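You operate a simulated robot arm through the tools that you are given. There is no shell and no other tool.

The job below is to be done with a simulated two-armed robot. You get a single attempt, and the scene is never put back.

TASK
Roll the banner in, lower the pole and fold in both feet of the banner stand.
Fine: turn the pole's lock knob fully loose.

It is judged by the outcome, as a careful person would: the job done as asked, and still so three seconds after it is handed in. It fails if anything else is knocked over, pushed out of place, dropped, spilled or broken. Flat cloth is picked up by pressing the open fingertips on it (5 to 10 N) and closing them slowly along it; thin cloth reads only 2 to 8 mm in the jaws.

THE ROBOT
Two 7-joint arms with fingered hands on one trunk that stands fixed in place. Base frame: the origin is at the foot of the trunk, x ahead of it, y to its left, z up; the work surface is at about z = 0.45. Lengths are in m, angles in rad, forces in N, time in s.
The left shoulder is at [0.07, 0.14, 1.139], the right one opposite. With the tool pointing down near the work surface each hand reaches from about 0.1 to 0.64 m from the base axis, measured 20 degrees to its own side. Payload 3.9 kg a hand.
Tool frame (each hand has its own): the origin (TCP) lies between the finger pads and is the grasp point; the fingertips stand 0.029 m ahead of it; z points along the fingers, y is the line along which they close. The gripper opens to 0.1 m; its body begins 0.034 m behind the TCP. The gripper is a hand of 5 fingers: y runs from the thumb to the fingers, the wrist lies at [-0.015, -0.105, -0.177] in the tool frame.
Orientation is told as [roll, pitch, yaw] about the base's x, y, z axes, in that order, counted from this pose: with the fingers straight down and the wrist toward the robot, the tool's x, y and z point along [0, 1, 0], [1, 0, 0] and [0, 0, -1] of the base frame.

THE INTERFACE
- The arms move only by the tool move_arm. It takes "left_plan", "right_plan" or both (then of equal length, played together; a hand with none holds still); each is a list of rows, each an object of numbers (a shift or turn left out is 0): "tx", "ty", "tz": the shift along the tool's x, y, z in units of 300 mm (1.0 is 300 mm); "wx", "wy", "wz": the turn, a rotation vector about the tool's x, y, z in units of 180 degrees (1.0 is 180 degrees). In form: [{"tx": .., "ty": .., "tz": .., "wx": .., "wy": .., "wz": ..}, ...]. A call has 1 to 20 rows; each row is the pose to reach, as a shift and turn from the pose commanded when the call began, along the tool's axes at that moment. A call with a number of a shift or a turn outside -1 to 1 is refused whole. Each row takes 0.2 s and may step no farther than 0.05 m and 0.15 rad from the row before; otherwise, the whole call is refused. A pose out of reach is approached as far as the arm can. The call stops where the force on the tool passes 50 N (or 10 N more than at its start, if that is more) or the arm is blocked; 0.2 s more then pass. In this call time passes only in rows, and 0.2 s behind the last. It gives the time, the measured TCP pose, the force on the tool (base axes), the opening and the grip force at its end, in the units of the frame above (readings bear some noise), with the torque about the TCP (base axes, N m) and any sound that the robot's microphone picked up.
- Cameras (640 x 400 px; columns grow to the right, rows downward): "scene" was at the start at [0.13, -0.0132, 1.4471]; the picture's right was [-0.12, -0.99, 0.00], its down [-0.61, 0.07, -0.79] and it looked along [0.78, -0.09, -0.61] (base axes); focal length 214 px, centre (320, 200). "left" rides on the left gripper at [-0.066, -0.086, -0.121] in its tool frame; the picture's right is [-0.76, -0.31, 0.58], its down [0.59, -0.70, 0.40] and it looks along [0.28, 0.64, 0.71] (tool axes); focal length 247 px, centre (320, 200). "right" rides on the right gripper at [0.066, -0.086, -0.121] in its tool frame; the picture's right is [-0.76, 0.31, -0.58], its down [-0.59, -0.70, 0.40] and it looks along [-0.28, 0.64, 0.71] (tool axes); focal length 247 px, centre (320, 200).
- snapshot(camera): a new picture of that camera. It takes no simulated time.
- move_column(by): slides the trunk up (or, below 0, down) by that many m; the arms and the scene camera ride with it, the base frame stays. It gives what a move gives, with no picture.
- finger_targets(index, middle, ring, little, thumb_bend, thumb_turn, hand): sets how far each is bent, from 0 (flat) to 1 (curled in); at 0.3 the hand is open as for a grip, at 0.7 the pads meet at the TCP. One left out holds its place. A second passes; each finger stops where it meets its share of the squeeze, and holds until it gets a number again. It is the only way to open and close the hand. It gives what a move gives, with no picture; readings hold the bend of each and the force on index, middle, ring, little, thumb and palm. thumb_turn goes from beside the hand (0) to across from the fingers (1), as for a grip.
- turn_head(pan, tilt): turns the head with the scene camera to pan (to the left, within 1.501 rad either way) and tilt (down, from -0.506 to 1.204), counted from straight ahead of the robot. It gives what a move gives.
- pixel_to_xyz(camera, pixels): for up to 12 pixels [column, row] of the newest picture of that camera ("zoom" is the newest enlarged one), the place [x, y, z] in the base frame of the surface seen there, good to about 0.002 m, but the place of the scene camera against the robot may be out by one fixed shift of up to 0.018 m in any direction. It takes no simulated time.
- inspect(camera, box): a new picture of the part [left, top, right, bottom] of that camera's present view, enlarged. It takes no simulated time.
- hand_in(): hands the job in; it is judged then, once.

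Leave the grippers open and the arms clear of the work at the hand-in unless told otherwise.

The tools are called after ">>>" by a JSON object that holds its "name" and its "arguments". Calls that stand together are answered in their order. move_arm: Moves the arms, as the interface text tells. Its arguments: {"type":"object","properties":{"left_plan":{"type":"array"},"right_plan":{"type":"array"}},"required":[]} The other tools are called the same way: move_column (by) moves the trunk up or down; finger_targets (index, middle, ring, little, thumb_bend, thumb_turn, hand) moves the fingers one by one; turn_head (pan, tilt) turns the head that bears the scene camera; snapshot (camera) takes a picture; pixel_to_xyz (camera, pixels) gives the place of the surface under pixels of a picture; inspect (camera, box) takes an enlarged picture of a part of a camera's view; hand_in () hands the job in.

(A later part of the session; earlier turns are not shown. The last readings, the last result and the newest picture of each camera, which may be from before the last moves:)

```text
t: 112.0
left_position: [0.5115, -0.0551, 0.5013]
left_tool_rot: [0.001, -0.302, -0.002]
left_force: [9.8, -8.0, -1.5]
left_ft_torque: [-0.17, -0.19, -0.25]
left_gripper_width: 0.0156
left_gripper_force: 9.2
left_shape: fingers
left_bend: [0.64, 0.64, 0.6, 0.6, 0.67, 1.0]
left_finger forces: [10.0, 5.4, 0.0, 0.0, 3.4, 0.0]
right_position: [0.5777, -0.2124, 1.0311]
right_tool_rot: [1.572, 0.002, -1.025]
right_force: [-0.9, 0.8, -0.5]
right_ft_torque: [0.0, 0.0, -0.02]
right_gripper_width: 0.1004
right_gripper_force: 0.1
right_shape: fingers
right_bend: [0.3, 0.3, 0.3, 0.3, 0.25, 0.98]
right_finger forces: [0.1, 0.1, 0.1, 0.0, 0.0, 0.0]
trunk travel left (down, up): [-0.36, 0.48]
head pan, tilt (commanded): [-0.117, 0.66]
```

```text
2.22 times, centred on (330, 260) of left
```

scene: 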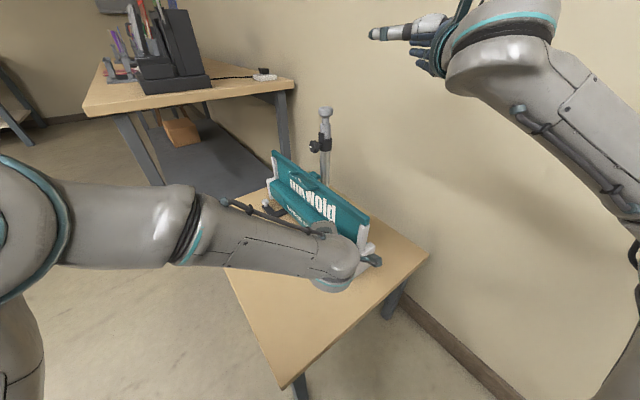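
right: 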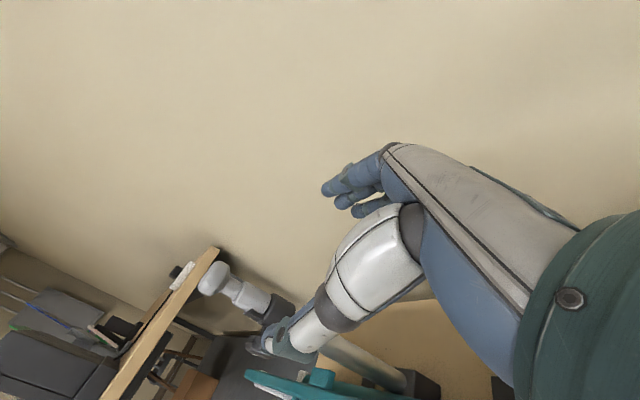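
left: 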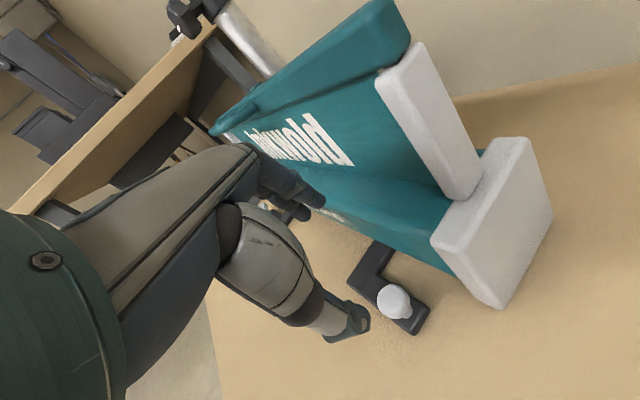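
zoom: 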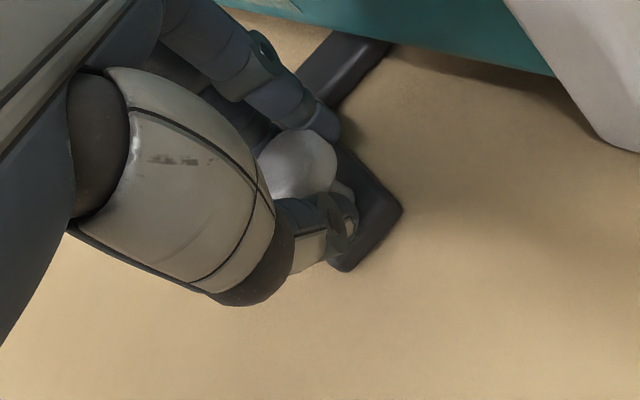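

The foot swings with the post. I continue along the arc another 40°.

>>> {"name": "move_arm", "arguments": {"left_plan": [{"tx": 0.0273, "ty": 0.0172, "tz": 0.0053}, {"tx": 0.053, "ty": 0.0366, "tz": 0.0113}, {"tx": 0.0767, "ty": 0.058, "tz": 0.0179}, {"tx": 0.0983, "ty": 0.0815, "tz": 0.0252}, {"tx": 0.1177, "ty": 0.1064, "tz": 0.0329}, {"tx": 0.1347, "ty": 0.1328, "tz": 0.0411}, {"tx": 0.1493, "ty": 0.1611, "tz": 0.0498}, {"tx": 0.1613, "ty": 0.1898, "tz": 0.0587}]}}

>>> {"name": "snapshot", "arguments": {"camera": "left"}}

>>> {"name": "snapshot", "arguments": {"camera": "scene"}}

```text
t: 113.8
left_position: [0.5679, -0.0086, 0.5027]
left_tool_rot: [0.0, -0.298, -0.007]
left_force: [5.9, -31.2, -2.7]
left_ft_torque: [-0.56, -0.13, -0.7]
left_gripper_width: 0.0127
left_gripper_force: 18.3
left_shape: fingers
left_bend: [0.64, 0.61, 0.6, 0.6, 0.68, 1.0]
left_finger forces: [26.6, 7.6, 0.0, 0.0, 2.3, 0.1]
right_position: [0.5776, -0.2149, 1.0331]
right_tool_rot: [1.574, 0.003, -1.024]
right_force: [0.1, -0.4, -0.1]
right_ft_torque: [-0.02, -0.01, -0.01]
right_gripper_width: 0.1002
right_gripper_force: 0.0
right_shape: fingers
right_bend: [0.3, 0.3, 0.3, 0.3, 0.25, 0.98]
right_finger forces: [0.0, 0.1, 0.0, 0.1, 0.1, 0.0]
trunk travel left (down, up): [-0.36, 0.48]
head pan, tilt (commanded): [-0.117, 0.66]
```

```text
taken
```

left: 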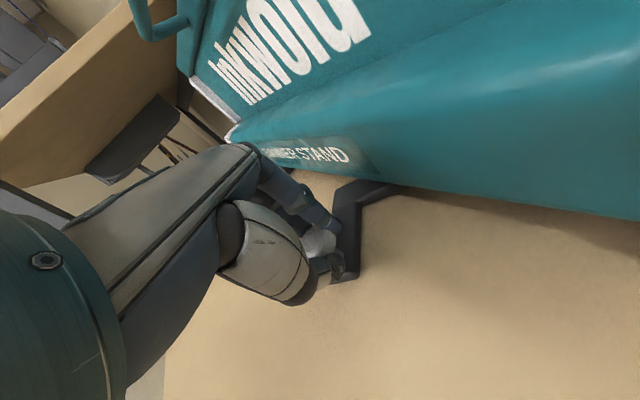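

```text
taken
```

scene: 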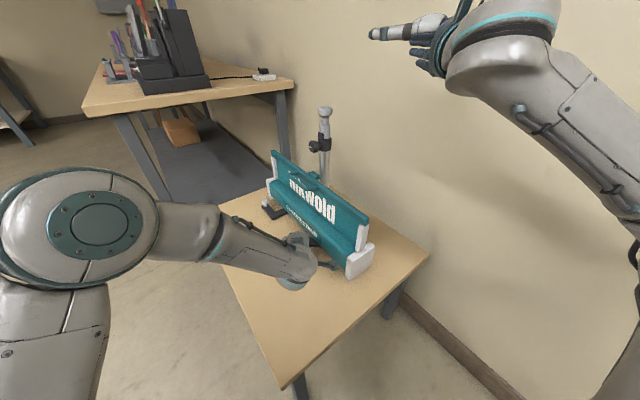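

The foot has swung about 50°; there is 30 N inward force, so my arc is a few millimetres too wide. I pull the path in 4 mm and continue 15°.

>>> {"name": "move_arm", "arguments": {"left_plan": [{"tx": -0.003, "ty": 0.0353, "tz": 0.0109}, {"tx": 0.003, "ty": 0.064, "tz": 0.0198}, {"tx": 0.0067, "ty": 0.0939, "tz": 0.0291}]}}

>>> {"name": "inspect", "arguments": {"camera": "left", "box": [230, 150, 450, 320]}}

```text
t: 114.6
left_position: [0.5971, -0.0074, 0.5024]
left_tool_rot: [0.0, -0.295, -0.006]
left_force: [-1.3, -28.8, -5.0]
left_ft_torque: [-0.57, 0.09, -0.55]
left_gripper_width: 0.0084
left_gripper_force: 17.6
left_shape: fingers
left_bend: [0.69, 0.62, 0.6, 0.6, 0.67, 1.0]
left_finger forces: [24.9, 6.6, 0.0, 0.0, 3.1, 0.0]
right_position: [0.5763, -0.2151, 1.0336]
right_tool_rot: [1.572, 0.004, -1.024]
right_force: [-0.5, 0.4, -0.4]
right_ft_torque: [-0.01, -0.01, 0.0]
right_gripper_width: 0.1003
right_gripper_force: 0.1
right_shape: fingers
right_bend: [0.3, 0.3, 0.3, 0.3, 0.25, 0.98]
right_finger forces: [0.0, 0.0, 0.1, 0.0, 0.1, 0.1]
trunk travel left (down, up): [-0.36, 0.48]
head pan, tilt (commanded): [-0.117, 0.66]
```

```text
2.35 times, centred on (340, 235) of left
```

zoom: 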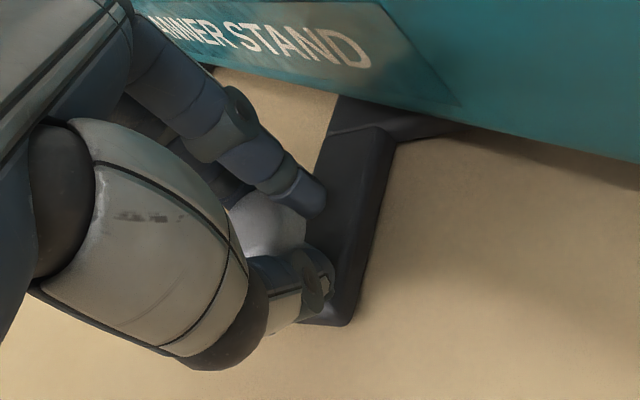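

The post presses on the index from the left, so my hand is too far left. I measure the post's and bar's actual places now.

>>> {"name": "pixel_to_xyz", "arguments": {"camera": "zoom", "pixels": [[265, 220], [285, 225], [255, 235], [350, 180], [340, 240], [330, 310], [360, 150], [345, 115], [400, 125], [440, 125]]}}

```text
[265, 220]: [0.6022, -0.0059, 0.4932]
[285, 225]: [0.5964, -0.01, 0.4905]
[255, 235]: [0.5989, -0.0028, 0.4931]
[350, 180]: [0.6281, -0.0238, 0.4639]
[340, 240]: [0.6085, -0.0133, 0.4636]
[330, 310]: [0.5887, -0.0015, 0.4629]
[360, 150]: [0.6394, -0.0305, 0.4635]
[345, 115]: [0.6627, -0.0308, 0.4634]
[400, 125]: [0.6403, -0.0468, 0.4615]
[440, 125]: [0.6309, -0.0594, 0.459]
```

The foot has turned about 61° (pivot near s=0.461, t=-0.417); the post has slipped to the index's side. I open the fingers to re-centre the grip.

>>> {"name": "finger_targets", "arguments": {"hand": "left", "index": 0.4, "middle": 0.4, "thumb_bend": 0.38}}

>>> {"name": "inspect", "arguments": {"camera": "left", "box": [230, 150, 450, 320]}}

```text
t: 115.6
left_position: [0.5995, -0.002, 0.5026]
left_tool_rot: [0.002, -0.302, -0.002]
left_force: [-0.7, -0.6, 0.2]
left_ft_torque: [-0.01, 0.0, 0.0]
left_gripper_width: 0.0764
left_gripper_force: 0.1
left_shape: fingers
left_bend: [0.4, 0.4, 0.6, 0.6, 0.38, 0.99]
left_finger forces: [0.1, 0.1, 0.0, 0.1, 0.0, 0.0]
right_position: [0.5768, -0.2114, 1.0337]
right_tool_rot: [1.572, 0.003, -1.025]
right_force: [0.4, -0.1, 0.4]
right_ft_torque: [-0.02, 0.0, 0.01]
right_gripper_width: 0.1
right_gripper_force: 0.2
right_shape: fingers
right_bend: [0.3, 0.3, 0.3, 0.3, 0.25, 0.98]
right_finger forces: [0.0, 0.0, 0.0, 0.0, 0.0, 0.0]
trunk travel left (down, up): [-0.36, 0.48]
head pan, tilt (commanded): [-0.117, 0.66]
```

```text
2.35 times, centred on (340, 235) of left
```

zoom: 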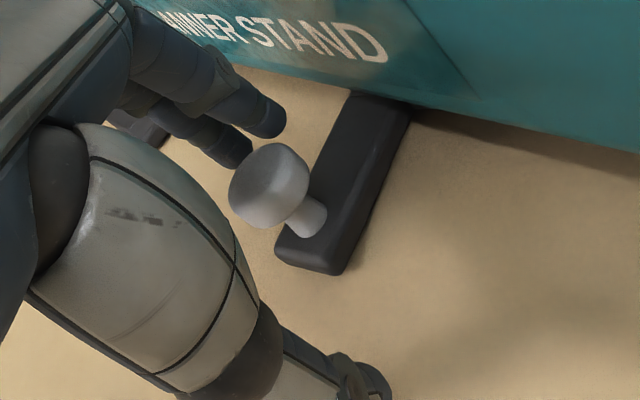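

With the fingers open, the foot's stem is nearly hidden under the base. I measure its angle.

>>> {"name": "pixel_to_xyz", "arguments": {"camera": "zoom", "pixels": [[265, 180], [250, 190], [290, 170], [310, 215], [310, 255], [340, 190], [365, 130], [385, 105], [320, 240], [355, 210], [400, 110], [375, 95]]}}

```text
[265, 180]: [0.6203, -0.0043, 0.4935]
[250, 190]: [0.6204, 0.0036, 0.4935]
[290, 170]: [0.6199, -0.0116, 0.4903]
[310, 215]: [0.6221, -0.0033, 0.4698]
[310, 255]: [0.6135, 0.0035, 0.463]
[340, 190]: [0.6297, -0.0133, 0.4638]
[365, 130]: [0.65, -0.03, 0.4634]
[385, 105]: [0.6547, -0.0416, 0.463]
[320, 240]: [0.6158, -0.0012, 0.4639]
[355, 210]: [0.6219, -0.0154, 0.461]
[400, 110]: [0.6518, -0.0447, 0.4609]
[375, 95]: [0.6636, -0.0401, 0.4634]
```

The foot is now turned about 74°; 16° remain. I lift the hand 60 mm, close it to a beak, and will push the post from behind so no fingers get between post and base.

>>> {"name": "move_arm", "arguments": {"left_plan": [{"ty": 0.0295, "tz": -0.0955}, {"ty": 0.0591, "tz": -0.191}]}}

>>> {"name": "finger_targets", "arguments": {"hand": "left", "index": 0.7, "middle": 0.7, "ring": 0.7, "little": 0.7, "thumb_bend": 0.68}}

>>> {"name": "move_arm", "arguments": {"left_plan": [{"ty": -0.06, "tz": -0.02}, {"ty": -0.12, "tz": -0.04}]}}

>>> {"name": "snapshot", "arguments": {"camera": "left"}}

```text
t: 116.2
left_position: [0.597, -0.0023, 0.5622]
left_tool_rot: [0.002, -0.3, -0.003]
left_force: [0.0, -0.4, -0.3]
left_ft_torque: [0.01, 0.01, 0.0]
left_gripper_width: 0.0767
left_gripper_force: 0.1
left_shape: fingers
left_bend: [0.4, 0.4, 0.6, 0.6, 0.38, 0.99]
left_finger forces: [0.0, 0.1, 0.1, 0.1, 0.1, 0.0]
right_position: [0.5776, -0.2109, 1.0339]
right_tool_rot: [1.572, 0.004, -1.024]
right_force: [0.1, 0.5, 0.2]
right_ft_torque: [-0.01, 0.0, 0.02]
right_gripper_width: 0.1001
right_gripper_force: 0.0
right_shape: fingers
right_bend: [0.3, 0.3, 0.3, 0.3, 0.25, 0.98]
right_finger forces: [0.1, 0.0, 0.0, 0.0, 0.1, 0.0]
trunk travel left (down, up): [-0.36, 0.48]
head pan, tilt (commanded): [-0.117, 0.66]
```

```text
t: 117.2
left_position: [0.5976, -0.0008, 0.5635]
left_tool_rot: [0.002, -0.301, 0.003]
left_force: [-1.3, -0.5, -0.6]
left_ft_torque: [-0.02, -0.01, 0.03]
left_gripper_width: 0.0043
left_gripper_force: 0.2
left_shape: fingers
left_bend: [0.7, 0.7, 0.7, 0.7, 0.68, 1.0]
left_finger forces: [0.1, 0.0, 0.0, 0.0, 0.1, 0.0]
right_position: [0.577, -0.2127, 1.0331]
right_tool_rot: [1.574, 0.002, -1.026]
right_force: [-0.8, 0.4, 0.0]
right_ft_torque: [-0.03, -0.01, -0.01]
right_gripper_width: 0.1001
right_gripper_force: 0.0
right_shape: fingers
right_bend: [0.3, 0.3, 0.3, 0.3, 0.25, 0.98]
right_finger forces: [0.0, 0.1, 0.0, 0.1, 0.1, 0.0]
trunk travel left (down, up): [-0.36, 0.48]
head pan, tilt (commanded): [-0.117, 0.66]
```

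```text
t: 117.8
left_position: [0.5603, -0.002, 0.5638]
left_tool_rot: [0.001, -0.301, -0.001]
left_force: [-0.5, -0.2, -0.7]
left_ft_torque: [0.02, 0.0, -0.04]
left_gripper_width: 0.0041
left_gripper_force: 0.1
left_shape: fingers
left_bend: [0.7, 0.7, 0.7, 0.7, 0.68, 1.0]
left_finger forces: [0.1, 0.0, 0.0, 0.0, 0.1, 0.0]
right_position: [0.5764, -0.2116, 1.0344]
right_tool_rot: [1.572, 0.002, -1.024]
right_force: [0.2, -0.5, 0.1]
right_ft_torque: [-0.03, -0.01, 0.03]
right_gripper_width: 0.1003
right_gripper_force: 0.2
right_shape: fingers
right_bend: [0.3, 0.3, 0.3, 0.3, 0.25, 0.98]
right_finger forces: [0.1, 0.0, 0.0, 0.0, 0.0, 0.0]
trunk travel left (down, up): [-0.36, 0.48]
head pan, tilt (commanded): [-0.117, 0.66]
```

```text
taken
```

left: 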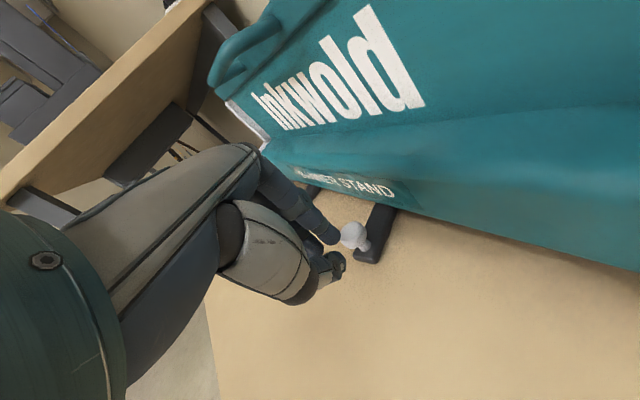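

The beak is behind the post. I descend to z 0.498.

>>> {"name": "move_arm", "arguments": {"left_plan": [{"tx": -0.002, "ty": -0.011, "tz": 0.073}, {"tx": -0.004, "ty": -0.022, "tz": 0.146}, {"tx": -0.007, "ty": -0.033, "tz": 0.218}]}}

>>> {"name": "move_arm", "arguments": {"left_plan": [{"ty": 0.032, "tz": 0.01}, {"ty": 0.064, "tz": 0.02}, {"tx": -0.003, "ty": 0.096, "tz": 0.03}, {"tx": -0.007, "ty": 0.128, "tz": 0.04}]}}

>>> {"name": "snapshot", "arguments": {"camera": "left"}}

```text
t: 118.6
left_position: [0.5681, -0.0057, 0.4983]
left_tool_rot: [0.002, -0.301, 0.0]
left_force: [0.0, 0.5, 0.1]
left_ft_torque: [0.0, 0.0, 0.0]
left_gripper_width: 0.0043
left_gripper_force: 0.1
left_shape: fingers
left_bend: [0.7, 0.7, 0.7, 0.7, 0.68, 1.0]
left_finger forces: [0.1, 0.0, 0.0, 0.0, 0.0, 0.0]
right_position: [0.5777, -0.2124, 1.0334]
right_tool_rot: [1.573, 0.002, -1.025]
right_force: [0.3, -0.7, 0.9]
right_ft_torque: [0.01, -0.01, 0.01]
right_gripper_width: 0.1002
right_gripper_force: 0.1
right_shape: fingers
right_bend: [0.3, 0.3, 0.3, 0.3, 0.25, 0.98]
right_finger forces: [0.1, 0.0, 0.1, 0.0, 0.1, 0.1]
trunk travel left (down, up): [-0.36, 0.48]
head pan, tilt (commanded): [-0.117, 0.66]
```

```text
t: 119.6
left_position: [0.6108, -0.0069, 0.4969]
left_tool_rot: [0.001, -0.301, 0.0]
left_force: [-0.6, 0.4, 0.9]
left_ft_torque: [0.02, 0.01, 0.0]
left_gripper_width: 0.0041
left_gripper_force: 0.0
left_shape: fingers
left_bend: [0.7, 0.7, 0.7, 0.7, 0.68, 1.0]
left_finger forces: [0.1, 0.0, 0.0, 0.0, 0.0, 0.1]
right_position: [0.5779, -0.2107, 1.0338]
right_tool_rot: [1.572, 0.002, -1.023]
right_force: [-1.1, 0.2, 0.3]
right_ft_torque: [-0.01, -0.02, -0.01]
right_gripper_width: 0.1004
right_gripper_force: 0.0
right_shape: fingers
right_bend: [0.3, 0.3, 0.3, 0.3, 0.25, 0.98]
right_finger forces: [0.0, 0.0, 0.0, 0.1, 0.0, 0.0]
trunk travel left (down, up): [-0.36, 0.48]
head pan, tilt (commanded): [-0.117, 0.66]
```

```text
taken
```

left: 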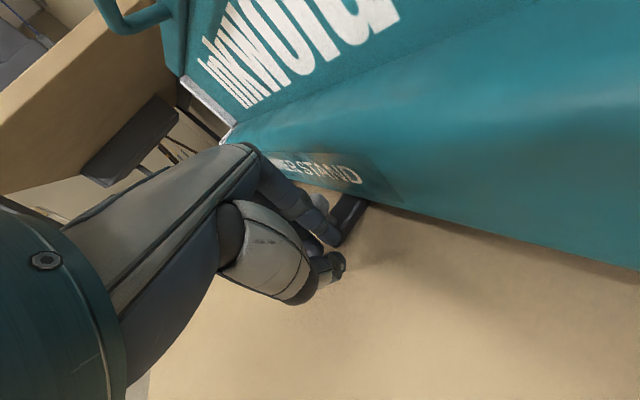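

The post moves easily ahead of the beak. I continue pushing until it meets its stop.

>>> {"name": "move_arm", "arguments": {"left_plan": [{"tx": -0.004, "ty": 0.025, "tz": 0.008}, {"tx": -0.008, "ty": 0.05, "tz": 0.0155}, {"tx": -0.012, "ty": 0.075, "tz": 0.023}]}}

>>> {"name": "inspect", "arguments": {"camera": "left", "box": [260, 140, 440, 300]}}

>>> {"name": "inspect", "arguments": {"camera": "scene", "box": [260, 180, 380, 290]}}

```text
t: 120.4
left_position: [0.6306, -0.0079, 0.4988]
left_tool_rot: [0.0, -0.297, 0.002]
left_force: [-20.9, 12.5, 4.9]
left_ft_torque: [0.07, 0.1, 0.26]
left_gripper_width: 0.0
left_gripper_force: 13.9
left_shape: fingers
left_bend: [0.71, 0.73, 0.7, 0.7, 0.67, 1.0]
left_finger forces: [7.6, 20.4, 0.0, 0.0, 0.1, 0.0]
right_position: [0.5755, -0.2112, 1.0349]
right_tool_rot: [1.576, 0.0, -1.023]
right_force: [0.7, -0.6, -0.3]
right_ft_torque: [0.02, 0.04, 0.02]
right_gripper_width: 0.1001
right_gripper_force: 0.0
right_shape: fingers
right_bend: [0.3, 0.3, 0.3, 0.3, 0.25, 0.98]
right_finger forces: [0.0, 0.0, 0.1, 0.1, 0.1, 0.0]
trunk travel left (down, up): [-0.36, 0.48]
head pan, tilt (commanded): [-0.117, 0.66]
```

```text
2.50 times, centred on (350, 220) of left
```

zoom: 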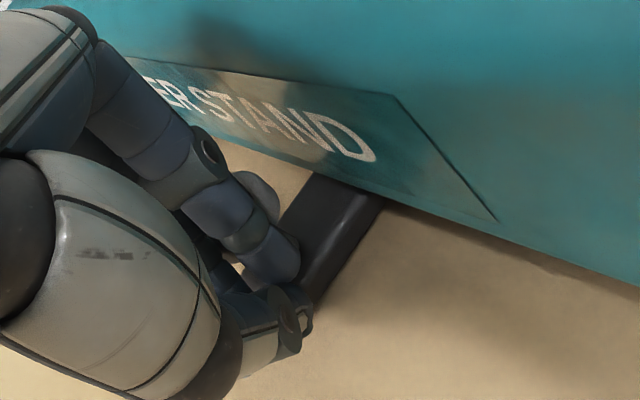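

```text
3.64 times, centred on (320, 235) of scene
```

zoom: 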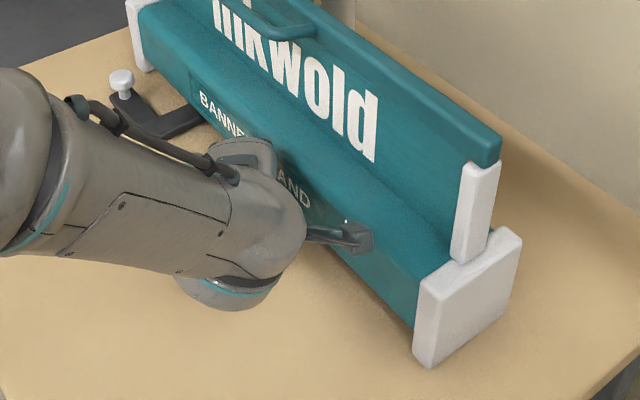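

Force rose to 24 N: likely the stop. I measure the leg's direction here.

>>> {"name": "pixel_to_xyz", "arguments": {"camera": "zoom", "pixels": [[335, 200], [320, 240], [310, 280], [360, 200], [345, 235], [325, 280], [260, 185], [275, 205], [310, 190], [375, 195]]}}

```text
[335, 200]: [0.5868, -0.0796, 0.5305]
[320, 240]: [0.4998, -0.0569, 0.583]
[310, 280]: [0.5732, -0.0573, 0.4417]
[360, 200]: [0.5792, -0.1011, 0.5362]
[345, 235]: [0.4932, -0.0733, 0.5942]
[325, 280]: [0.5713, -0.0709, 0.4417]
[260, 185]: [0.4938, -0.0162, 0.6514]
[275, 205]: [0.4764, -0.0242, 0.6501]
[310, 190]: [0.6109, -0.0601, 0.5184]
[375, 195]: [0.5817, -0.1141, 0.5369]
```

The last enlarged picture was the scene one; I take the left zoom again and query it.

>>> {"name": "inspect", "arguments": {"camera": "left", "box": [260, 140, 440, 300]}}

>>> {"name": "pixel_to_xyz", "arguments": {"camera": "zoom", "pixels": [[335, 200], [320, 240], [310, 270], [360, 200], [345, 235], [325, 275], [260, 185], [272, 205], [315, 185], [375, 200]]}}

```text
2.50 times, centred on (350, 220) of left
```

zoom: 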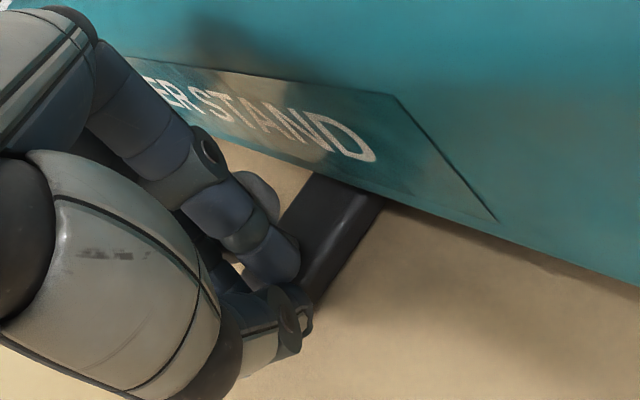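

```text
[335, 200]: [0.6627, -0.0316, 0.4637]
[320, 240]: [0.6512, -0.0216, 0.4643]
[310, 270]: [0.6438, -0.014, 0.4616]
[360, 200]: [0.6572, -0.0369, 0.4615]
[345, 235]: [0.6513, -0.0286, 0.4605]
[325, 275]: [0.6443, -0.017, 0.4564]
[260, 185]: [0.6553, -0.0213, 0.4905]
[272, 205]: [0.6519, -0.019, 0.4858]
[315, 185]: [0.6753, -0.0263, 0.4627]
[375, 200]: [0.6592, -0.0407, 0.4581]
```

The leg now points straight out (122° against the banner's normal 121°): the near foot is folded 90° and on its stop. I back the hand off and lift it.

>>> {"name": "move_arm", "arguments": {"left_plan": [{"ty": -0.08, "tz": -0.025}, {"ty": -0.16, "tz": -0.05}, {"ty": -0.13, "tz": -0.15}, {"ty": -0.09, "tz": -0.28}]}}

>>> {"name": "snapshot", "arguments": {"camera": "left"}}

>>> {"name": "snapshot", "arguments": {"camera": "scene"}}

```text
t: 121.4
left_position: [0.5829, -0.0085, 0.5698]
left_tool_rot: [0.001, -0.3, 0.0]
left_force: [-0.1, 0.7, -0.1]
left_ft_torque: [0.04, -0.01, 0.0]
left_gripper_width: 0.004
left_gripper_force: 0.3
left_shape: fingers
left_bend: [0.7, 0.7, 0.7, 0.7, 0.68, 1.0]
left_finger forces: [0.0, 0.0, 0.0, 0.0, 0.1, 0.1]
right_position: [0.5768, -0.2111, 1.0333]
right_tool_rot: [1.572, 0.001, -1.024]
right_force: [-0.8, 0.5, -0.5]
right_ft_torque: [0.0, 0.0, -0.03]
right_gripper_width: 0.0998
right_gripper_force: 0.1
right_shape: fingers
right_bend: [0.3, 0.3, 0.3, 0.3, 0.25, 0.98]
right_finger forces: [0.1, 0.0, 0.1, 0.1, 0.1, 0.0]
trunk travel left (down, up): [-0.36, 0.48]
head pan, tilt (commanded): [-0.117, 0.66]
```

```text
taken
```

left: 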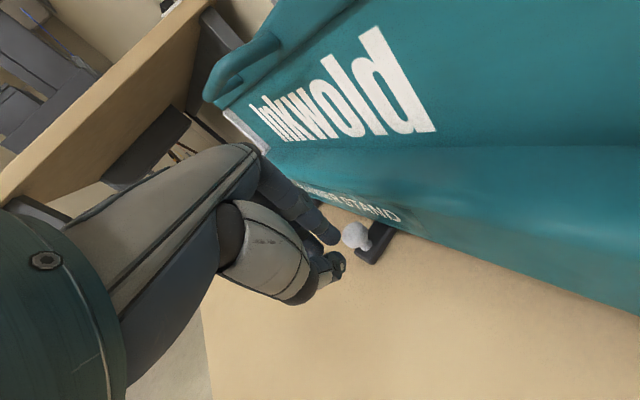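

```text
taken
```

scene: 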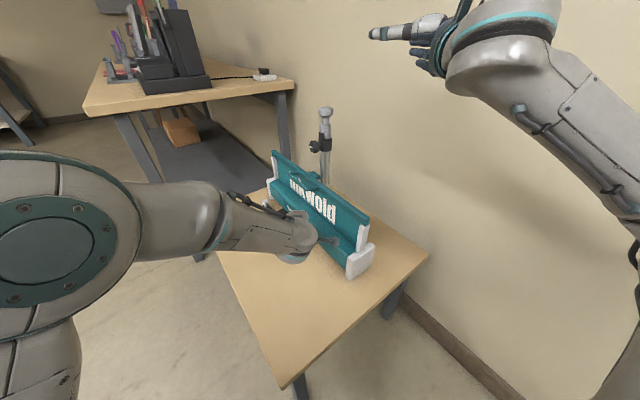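

I check the near foot's final position after letting go.

>>> {"name": "inspect", "arguments": {"camera": "left", "box": [300, 190, 430, 290]}}

>>> {"name": "pixel_to_xyz", "arguments": {"camera": "left", "pixels": [[353, 232], [348, 238], [360, 232], [370, 262], [375, 250], [385, 240], [392, 232], [362, 255], [366, 245], [380, 232]]}}

```text
4.00 times, centred on (365, 240) of left
```

zoom: 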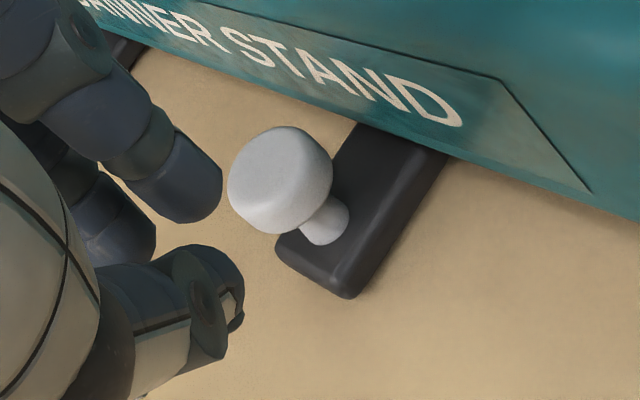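

```text
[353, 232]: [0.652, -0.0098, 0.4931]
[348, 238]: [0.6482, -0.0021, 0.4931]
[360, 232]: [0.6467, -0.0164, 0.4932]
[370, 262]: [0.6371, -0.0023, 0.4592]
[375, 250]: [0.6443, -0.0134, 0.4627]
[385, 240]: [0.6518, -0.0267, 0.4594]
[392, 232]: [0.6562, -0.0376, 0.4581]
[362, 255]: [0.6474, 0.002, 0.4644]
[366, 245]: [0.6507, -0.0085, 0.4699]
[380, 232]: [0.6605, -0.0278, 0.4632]
```

The near foot is folded and stays. Next the far foot: its post is near (0.84,0.134). I open the pinch fingers, rise clear and carry the left hand along to above it, tilting a bit forward for reach.

>>> {"name": "finger_targets", "arguments": {"hand": "left", "index": 0.4, "middle": 0.4, "ring": 0.6, "little": 0.6, "thumb_bend": 0.38}}

>>> {"name": "move_arm", "arguments": {"left_plan": [{"ty": 0.0493, "tz": -0.1592}, {"ty": 0.0985, "tz": -0.3184}, {"tx": 0.0742, "ty": 0.2121, "tz": -0.2774, "wx": -0.0106, "wy": 0.0052, "wz": -0.0123}, {"tx": 0.1483, "ty": 0.3255, "tz": -0.2367, "wx": -0.0212, "wy": 0.0104, "wz": -0.0246}, {"tx": 0.2225, "ty": 0.4391, "tz": -0.1957, "wx": -0.0319, "wy": 0.0156, "wz": -0.0369}, {"tx": 0.2967, "ty": 0.5527, "tz": -0.1545, "wx": -0.0425, "wy": 0.0207, "wz": -0.0491}, {"tx": 0.3708, "ty": 0.666, "tz": -0.114, "wx": -0.0531, "wy": 0.0259, "wz": -0.0614}, {"tx": 0.445, "ty": 0.7797, "tz": -0.0729, "wx": -0.0637, "wy": 0.0311, "wz": -0.0737}]}}

>>> {"name": "snapshot", "arguments": {"camera": "left"}}

>>> {"name": "snapshot", "arguments": {"camera": "scene"}}

```text
t: 122.4
left_position: [0.5829, -0.0084, 0.5705]
left_tool_rot: [0.002, -0.301, -0.001]
left_force: [-0.3, 0.4, 0.5]
left_ft_torque: [-0.04, -0.01, 0.03]
left_gripper_width: 0.0767
left_gripper_force: 0.1
left_shape: fingers
left_bend: [0.4, 0.4, 0.6, 0.6, 0.38, 0.99]
left_finger forces: [0.1, 0.1, 0.0, 0.0, 0.1, 0.0]
right_position: [0.5772, -0.211, 1.0339]
right_tool_rot: [1.572, 0.003, -1.024]
right_force: [-0.1, -0.9, 0.2]
right_ft_torque: [-0.01, -0.02, 0.01]
right_gripper_width: 0.1
right_gripper_force: 0.0
right_shape: fingers
right_bend: [0.3, 0.3, 0.3, 0.3, 0.25, 0.98]
right_finger forces: [0.1, 0.0, 0.0, 0.1, 0.0, 0.0]
trunk travel left (down, up): [-0.36, 0.48]
head pan, tilt (commanded): [-0.117, 0.66]
```

```text
t: 124.2
left_position: [0.801, 0.1266, 0.6612]
left_tool_rot: [0.002, -0.502, 0.253]
left_force: [-0.2, 0.0, -1.3]
left_ft_torque: [0.0, 0.03, -0.02]
left_gripper_width: 0.0768
left_gripper_force: 0.1
left_shape: fingers
left_bend: [0.4, 0.4, 0.6, 0.6, 0.38, 0.99]
left_finger forces: [0.0, 0.1, 0.0, 0.1, 0.0, 0.0]
right_position: [0.5769, -0.2109, 1.0336]
right_tool_rot: [1.572, 0.003, -1.026]
right_force: [-0.2, 0.4, -0.3]
right_ft_torque: [-0.01, -0.02, 0.01]
right_gripper_width: 0.1
right_gripper_force: 0.1
right_shape: fingers
right_bend: [0.3, 0.3, 0.3, 0.3, 0.25, 0.98]
right_finger forces: [0.0, 0.0, 0.0, 0.0, 0.1, 0.1]
trunk travel left (down, up): [-0.36, 0.48]
head pan, tilt (commanded): [-0.117, 0.66]
```

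```text
taken
```

left: 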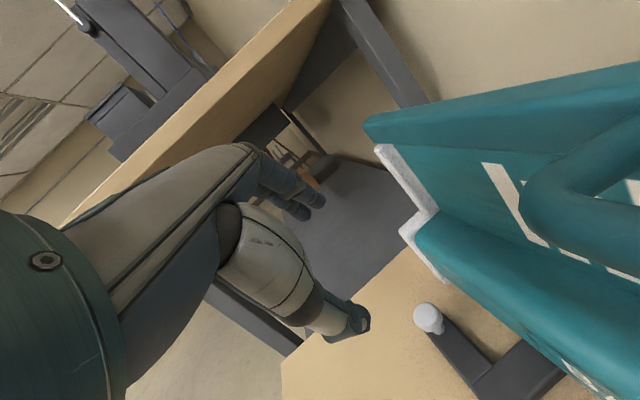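

```text
taken
```

scene: 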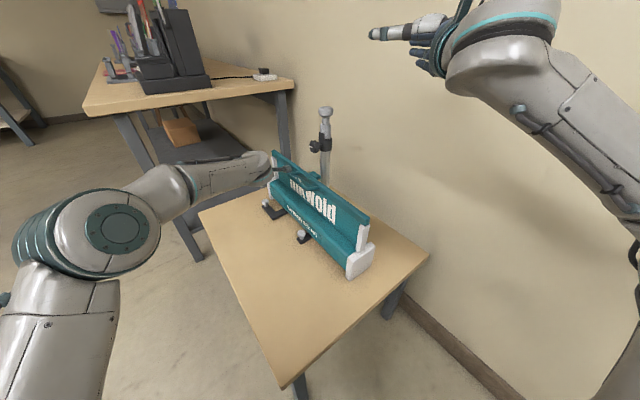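

Reachable. I measure the far post at (430,318) and its bar.

>>> {"name": "pixel_to_xyz", "arguments": {"camera": "left", "pixels": [[428, 315], [420, 315], [437, 315], [428, 306], [430, 325], [455, 345], [480, 370], [520, 370], [540, 365], [410, 235], [440, 275], [405, 330]]}}

>>> {"name": "inspect", "arguments": {"camera": "left", "box": [370, 260, 570, 400]}}

```text
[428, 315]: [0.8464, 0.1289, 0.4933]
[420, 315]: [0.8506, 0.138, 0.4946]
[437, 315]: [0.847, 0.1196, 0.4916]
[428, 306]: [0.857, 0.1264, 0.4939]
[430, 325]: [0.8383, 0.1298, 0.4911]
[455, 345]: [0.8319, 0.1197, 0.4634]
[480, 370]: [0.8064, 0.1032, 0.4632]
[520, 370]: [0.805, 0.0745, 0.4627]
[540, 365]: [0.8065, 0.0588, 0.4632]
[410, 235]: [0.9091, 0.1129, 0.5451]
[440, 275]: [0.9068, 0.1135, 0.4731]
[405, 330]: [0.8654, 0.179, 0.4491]
```

```text
2.86 times, centred on (470, 330) of left
```

zoom: 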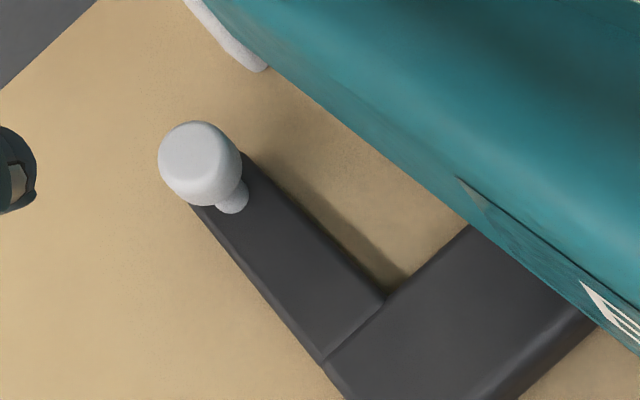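

Post centre is (0.849,0.129). With a 30° frame both feet match well (pivot of the far foot at about s=0.732, t=-0.4025). I descend around the far post.

>>> {"name": "move_arm", "arguments": {"left_plan": [{"tx": -0.009, "ty": -0.032, "tz": 0.123, "wx": 0.011}, {"tx": -0.018, "ty": -0.063, "tz": 0.246, "wx": 0.022}, {"tx": -0.026, "ty": -0.095, "tz": 0.37, "wx": 0.033}, {"tx": -0.033, "ty": -0.12, "tz": 0.467, "wx": 0.0415}, {"tx": -0.0383, "ty": -0.138, "tz": 0.537, "wx": 0.0477}]}}

>>> {"name": "inspect", "arguments": {"camera": "left", "box": [230, 150, 450, 350]}}

>>> {"name": "snapshot", "arguments": {"camera": "scene"}}

```text
t: 125.4
left_position: [0.8384, 0.1274, 0.5113]
left_tool_rot: [-0.007, -0.373, 0.253]
left_force: [-8.2, -3.7, 45.3]
left_ft_torque: [-0.91, 1.91, 0.03]
left_gripper_width: 0.0759
left_gripper_force: 21.9
left_shape: fingers
left_bend: [0.4, 0.4, 0.6, 0.6, 0.35, 0.96]
left_finger forces: [0.1, 0.0, 0.0, 0.0, 44.7, 0.1]
left hand out of reach, approached as far as the arm can: row 5
right_position: [0.5681, -0.2128, 1.0397]
right_tool_rot: [1.581, -0.003, -1.024]
right_force: [0.5, -0.5, -0.5]
right_ft_torque: [0.0, 0.0, -0.08]
right_gripper_width: 0.1001
right_gripper_force: 0.1
right_shape: fingers
right_bend: [0.3, 0.3, 0.3, 0.3, 0.25, 0.98]
right_finger forces: [0.0, 0.1, 0.1, 0.1, 0.0, 0.1]
trunk travel left (down, up): [-0.36, 0.48]
head pan, tilt (commanded): [-0.117, 0.66]
```

```text
2.00 times, centred on (340, 250) of left
```

zoom: 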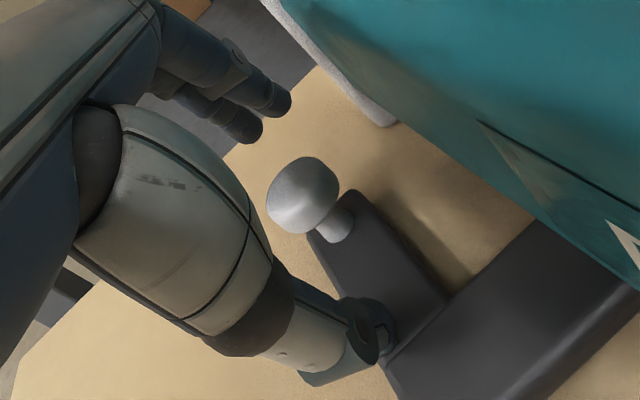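

```text
taken
```

scene: 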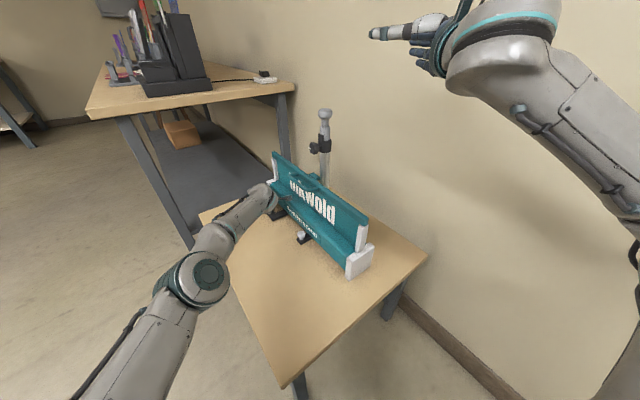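

The thumb tip landed on the foot bar (45 N). I raise the hand 20 mm at once, then bring the thumb closer to the head before going down again.

>>> {"name": "move_arm", "arguments": {"left_plan": [{"ty": 0.0243, "tz": -0.062}]}}

>>> {"name": "finger_targets", "arguments": {"hand": "left", "thumb_bend": 0.52}}

>>> {"name": "inspect", "arguments": {"camera": "left", "box": [230, 150, 450, 350]}}

```text
t: 125.8
left_position: [0.8364, 0.1291, 0.5114]
left_tool_rot: [0.003, -0.349, 0.25]
left_force: [0.3, -2.1, 5.8]
left_ft_torque: [-0.21, 0.2, 0.06]
left_gripper_width: 0.0737
left_gripper_force: 3.3
left_shape: fingers
left_bend: [0.4, 0.4, 0.6, 0.6, 0.4, 0.97]
left_finger forces: [0.1, 0.0, 0.0, 0.0, 7.0, 0.0]
right_position: [0.5755, -0.2124, 1.034]
right_tool_rot: [1.573, 0.003, -1.026]
right_force: [0.0, -0.4, -0.1]
right_ft_torque: [-0.01, 0.01, -0.01]
right_gripper_width: 0.1003
right_gripper_force: 0.1
right_shape: fingers
right_bend: [0.3, 0.3, 0.3, 0.3, 0.25, 0.98]
right_finger forces: [0.0, 0.0, 0.0, 0.0, 0.0, 0.1]
trunk travel left (down, up): [-0.36, 0.48]
head pan, tilt (commanded): [-0.117, 0.66]
```

```text
t: 126.8
left_position: [0.838, 0.1309, 0.5131]
left_tool_rot: [0.002, -0.352, 0.251]
left_force: [0.3, 0.7, 0.6]
left_ft_torque: [0.0, -0.04, 0.02]
left_gripper_width: 0.0598
left_gripper_force: 0.0
left_shape: fingers
left_bend: [0.4, 0.4, 0.6, 0.6, 0.52, 0.98]
left_finger forces: [0.0, 0.0, 0.1, 0.1, 0.0, 0.0]
right_position: [0.5776, -0.2115, 1.0338]
right_tool_rot: [1.572, 0.002, -1.024]
right_force: [0.5, -0.1, -0.1]
right_ft_torque: [-0.02, 0.0, 0.01]
right_gripper_width: 0.0998
right_gripper_force: 0.1
right_shape: fingers
right_bend: [0.3, 0.3, 0.3, 0.3, 0.25, 0.98]
right_finger forces: [0.1, 0.0, 0.0, 0.0, 0.1, 0.0]
trunk travel left (down, up): [-0.36, 0.48]
head pan, tilt (commanded): [-0.117, 0.66]
```

```text
2.00 times, centred on (340, 250) of left
```

zoom: 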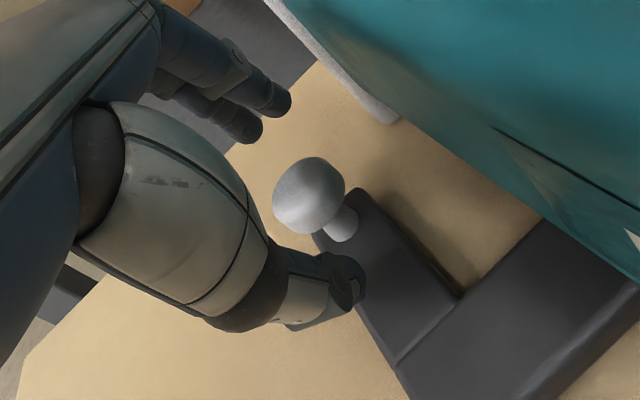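

The thumb is free and the head is centred. I go down along the fingers 14 mm.

>>> {"name": "move_arm", "arguments": {"left_plan": [{"tx": -0.011, "tz": 0.023}, {"tx": -0.02, "tz": 0.044}]}}

>>> {"name": "inspect", "arguments": {"camera": "left", "box": [230, 150, 450, 350]}}

```text
t: 127.4
left_position: [0.8409, 0.1267, 0.5087]
left_tool_rot: [0.0, -0.352, 0.253]
left_force: [0.1, -0.7, 1.3]
left_ft_torque: [-0.01, 0.02, -0.02]
left_gripper_width: 0.0593
left_gripper_force: 0.1
left_shape: fingers
left_bend: [0.4, 0.4, 0.6, 0.6, 0.52, 0.99]
left_finger forces: [0.0, 0.0, 0.1, 0.0, 0.7, 0.0]
left hand out of reach, approached as far as the arm can: row 2
right_position: [0.5763, -0.2121, 1.0333]
right_tool_rot: [1.574, 0.001, -1.025]
right_force: [0.2, 0.3, 0.4]
right_ft_torque: [0.0, 0.0, 0.0]
right_gripper_width: 0.0999
right_gripper_force: 0.1
right_shape: fingers
right_bend: [0.3, 0.3, 0.3, 0.3, 0.25, 0.98]
right_finger forces: [0.0, 0.1, 0.1, 0.0, 0.0, 0.1]
trunk travel left (down, up): [-0.36, 0.48]
head pan, tilt (commanded): [-0.117, 0.66]
```

```text
2.00 times, centred on (340, 250) of left
```

zoom: 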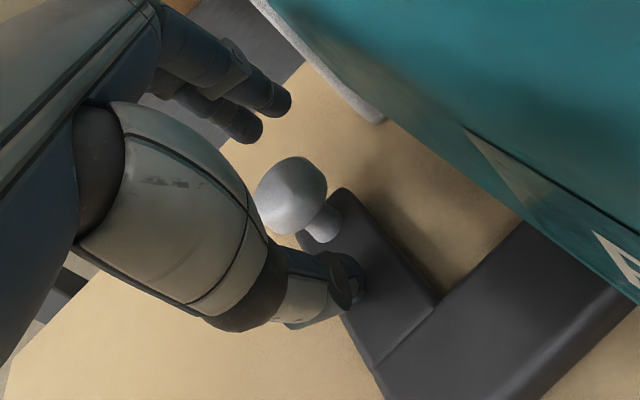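

At the arm's reach limit; I use the trunk to go down the last 5 mm, then close on the head.

>>> {"name": "move_column", "arguments": {"by": -0.005}}

>>> {"name": "finger_targets", "arguments": {"hand": "left", "index": 0.7, "middle": 0.7, "thumb_bend": 0.7}}

>>> {"name": "inspect", "arguments": {"camera": "left", "box": [230, 150, 450, 350]}}

```text
t: 128.0
left_position: [0.8394, 0.1271, 0.5063]
left_tool_rot: [-0.001, -0.355, 0.25]
left_force: [-2.4, -0.9, 10.5]
left_ft_torque: [-0.13, 0.22, -0.04]
left_gripper_width: 0.0557
left_gripper_force: 5.1
left_shape: fingers
left_bend: [0.4, 0.4, 0.6, 0.6, 0.54, 0.99]
left_finger forces: [0.0, 0.1, 0.0, 0.0, 10.6, 0.0]
right_position: [0.5745, -0.211, 1.0304]
right_tool_rot: [1.571, 0.0, -1.024]
right_force: [-0.1, 0.0, -0.2]
right_ft_torque: [0.0, 0.02, 0.0]
right_gripper_width: 0.1005
right_gripper_force: 0.0
right_shape: fingers
right_bend: [0.3, 0.3, 0.3, 0.3, 0.25, 0.98]
right_finger forces: [0.1, 0.0, 0.0, 0.0, 0.1, 0.1]
trunk travel left (down, up): [-0.355, 0.485]
head pan, tilt (commanded): [-0.117, 0.66]
```

```text
t: 129.0
left_position: [0.8407, 0.1268, 0.5006]
left_tool_rot: [0.001, -0.349, 0.251]
left_force: [0.0, 3.2, -2.8]
left_ft_torque: [0.05, 0.01, 0.0]
left_gripper_width: 0.0099
left_gripper_force: 5.0
left_shape: fingers
left_bend: [0.68, 0.67, 0.6, 0.6, 0.67, 0.98]
left_finger forces: [1.6, 3.7, 0.0, 0.1, 3.8, 0.0]
right_position: [0.5774, -0.2121, 1.0285]
right_tool_rot: [1.572, 0.001, -1.025]
right_force: [-0.1, -0.8, -0.4]
right_ft_torque: [0.01, 0.01, 0.01]
right_gripper_width: 0.1001
right_gripper_force: 0.0
right_shape: fingers
right_bend: [0.3, 0.3, 0.3, 0.3, 0.25, 0.98]
right_finger forces: [0.1, 0.0, 0.1, 0.1, 0.0, 0.1]
trunk travel left (down, up): [-0.355, 0.485]
head pan, tilt (commanded): [-0.117, 0.66]
```

```text
2.00 times, centred on (340, 250) of left
```

zoom: 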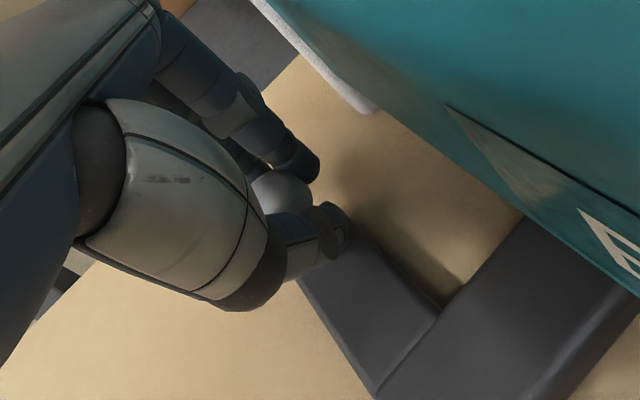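

The head is caged by thumb, index and middle. I swing it 20° along the mirrored arc and check forces.

>>> {"name": "move_arm", "arguments": {"left_plan": [{"tx": 0.0107, "ty": -0.0291, "tz": -0.0106}, {"tx": 0.0184, "ty": -0.0589, "tz": -0.0215}, {"tx": 0.0237, "ty": -0.0897, "tz": -0.0327}, {"tx": 0.0261, "ty": -0.1201, "tz": -0.0438}]}}

>>> {"name": "inspect", "arguments": {"camera": "left", "box": [230, 150, 450, 350]}}

```text
t: 130.0
left_position: [0.8017, 0.1224, 0.5013]
left_tool_rot: [0.001, -0.35, 0.249]
left_force: [0.6, -4.7, -3.1]
left_ft_torque: [-0.05, -0.03, 0.05]
left_gripper_width: 0.0085
left_gripper_force: 5.0
left_shape: fingers
left_bend: [0.69, 0.68, 0.6, 0.6, 0.67, 0.96]
left_finger forces: [1.2, 1.9, 0.0, 0.1, 6.8, 0.0]
right_position: [0.5775, -0.2126, 1.0275]
right_tool_rot: [1.573, 0.003, -1.024]
right_force: [0.4, 0.1, -1.0]
right_ft_torque: [0.0, 0.03, 0.0]
right_gripper_width: 0.1001
right_gripper_force: 0.0
right_shape: fingers
right_bend: [0.3, 0.3, 0.3, 0.3, 0.25, 0.98]
right_finger forces: [0.0, 0.0, 0.1, 0.1, 0.0, 0.1]
trunk travel left (down, up): [-0.355, 0.485]
head pan, tilt (commanded): [-0.117, 0.66]
```

```text
2.00 times, centred on (340, 250) of left
```

zoom: 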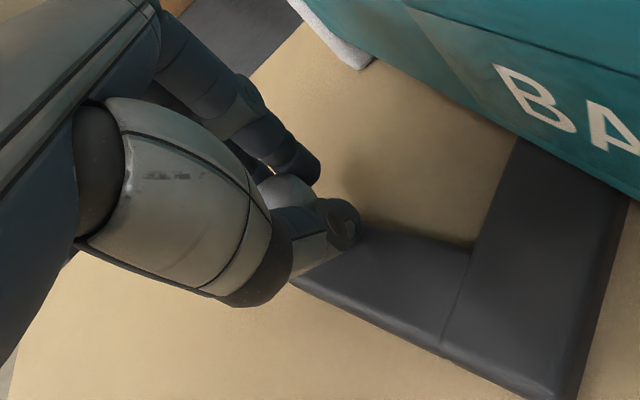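

Very little force: the far foot follows. I swing 30° further.

>>> {"name": "move_arm", "arguments": {"left_plan": [{"tx": -0.0005, "ty": -0.0308, "tz": -0.0113}, {"tx": -0.0039, "ty": -0.0614, "tz": -0.0224}, {"tx": -0.0105, "ty": -0.0917, "tz": -0.0335}, {"tx": -0.0194, "ty": -0.121, "tz": -0.0442}, {"tx": -0.0308, "ty": -0.1499, "tz": -0.0547}, {"tx": -0.0454, "ty": -0.1774, "tz": -0.0648}]}}

>>> {"name": "snapshot", "arguments": {"camera": "left"}}

```text
t: 131.4
left_position: [0.7499, 0.0975, 0.5007]
left_tool_rot: [0.003, -0.35, 0.253]
left_force: [8.2, -6.3, -2.5]
left_ft_torque: [-0.04, -0.18, 0.14]
left_gripper_width: 0.0141
left_gripper_force: 8.5
left_shape: fingers
left_bend: [0.64, 0.68, 0.6, 0.6, 0.67, 0.94]
left_finger forces: [6.0, 2.6, 0.0, 0.1, 8.6, 0.0]
right_position: [0.5785, -0.2126, 1.0278]
right_tool_rot: [1.574, 0.002, -1.023]
right_force: [-0.3, 0.4, -0.1]
right_ft_torque: [-0.02, 0.01, 0.0]
right_gripper_width: 0.1001
right_gripper_force: 0.1
right_shape: fingers
right_bend: [0.3, 0.3, 0.3, 0.3, 0.25, 0.98]
right_finger forces: [0.0, 0.1, 0.0, 0.0, 0.1, 0.1]
trunk travel left (down, up): [-0.355, 0.485]
head pan, tilt (commanded): [-0.117, 0.66]
```

```text
taken
```

left: 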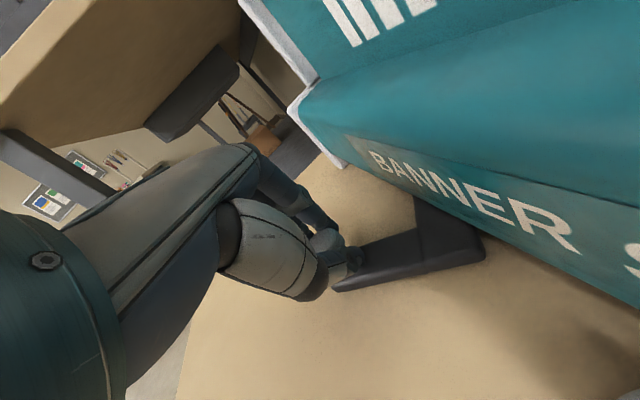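

Half done with small forces. I swing 20° more (to about 70°), then I'll finish with a side push.

>>> {"name": "move_arm", "arguments": {"left_plan": [{"tx": -0.0169, "ty": -0.0265, "tz": -0.0097}, {"tx": -0.0362, "ty": -0.0513, "tz": -0.0187}, {"tx": -0.0574, "ty": -0.0745, "tz": -0.0271}, {"tx": -0.081, "ty": -0.0958, "tz": -0.0351}]}}

>>> {"name": "inspect", "arguments": {"camera": "left", "box": [230, 150, 450, 350]}}

```text
t: 132.4
left_position: [0.7267, 0.0663, 0.5018]
left_tool_rot: [0.001, -0.35, 0.251]
left_force: [6.8, -1.1, -5.3]
left_ft_torque: [0.0, -0.05, 0.13]
left_gripper_width: 0.0166
left_gripper_force: 8.5
left_shape: fingers
left_bend: [0.63, 0.69, 0.6, 0.6, 0.67, 0.95]
left_finger forces: [7.4, 2.2, 0.0, 0.0, 6.8, 0.1]
right_position: [0.5772, -0.2119, 1.0274]
right_tool_rot: [1.571, 0.002, -1.024]
right_force: [-0.5, 0.5, -1.1]
right_ft_torque: [0.01, -0.03, -0.01]
right_gripper_width: 0.1002
right_gripper_force: 0.1
right_shape: fingers
right_bend: [0.3, 0.3, 0.3, 0.3, 0.25, 0.98]
right_finger forces: [0.0, 0.1, 0.0, 0.0, 0.2, 0.0]
trunk travel left (down, up): [-0.355, 0.485]
head pan, tilt (commanded): [-0.117, 0.66]
```

```text
2.00 times, centred on (340, 250) of left
```

zoom: 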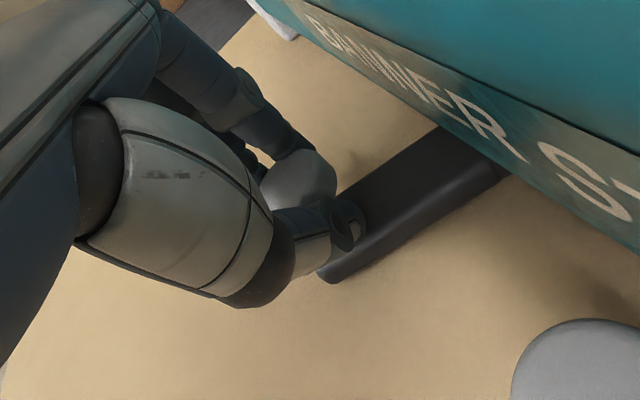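

I swing 10° further with the pinch while there is still room between fingers and base.

>>> {"name": "move_arm", "arguments": {"left_plan": [{"tx": -0.0255, "ty": -0.0193, "tz": -0.0069}, {"tx": -0.0527, "ty": -0.0364, "tz": -0.0132}]}}

>>> {"name": "inspect", "arguments": {"camera": "left", "box": [230, 150, 450, 350]}}

```text
t: 133.0
left_position: [0.7192, 0.0486, 0.5016]
left_tool_rot: [0.001, -0.351, 0.251]
left_force: [5.8, 0.2, -3.6]
left_ft_torque: [-0.04, -0.03, 0.15]
left_gripper_width: 0.0175
left_gripper_force: 8.2
left_shape: fingers
left_bend: [0.63, 0.7, 0.6, 0.6, 0.67, 0.95]
left_finger forces: [8.3, 1.5, 0.0, 0.0, 7.2, 0.0]
right_position: [0.5773, -0.2115, 1.027]
right_tool_rot: [1.573, 0.002, -1.026]
right_force: [-0.2, -0.7, 0.8]
right_ft_torque: [0.02, 0.0, 0.04]
right_gripper_width: 0.1
right_gripper_force: 0.0
right_shape: fingers
right_bend: [0.3, 0.3, 0.3, 0.3, 0.25, 0.98]
right_finger forces: [0.0, 0.0, 0.0, 0.0, 0.0, 0.0]
trunk travel left (down, up): [-0.355, 0.485]
head pan, tilt (commanded): [-0.117, 0.66]
```

```text
2.00 times, centred on (340, 250) of left
```

zoom: 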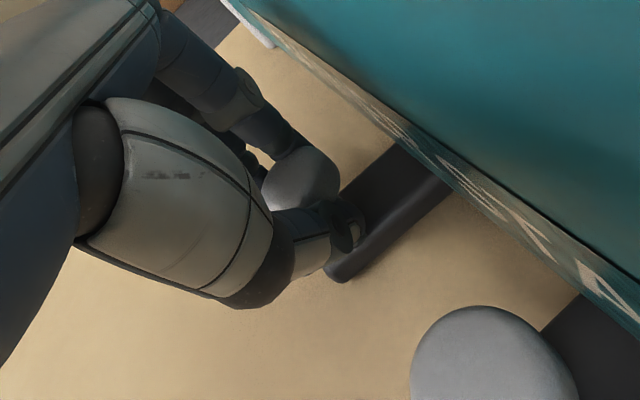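

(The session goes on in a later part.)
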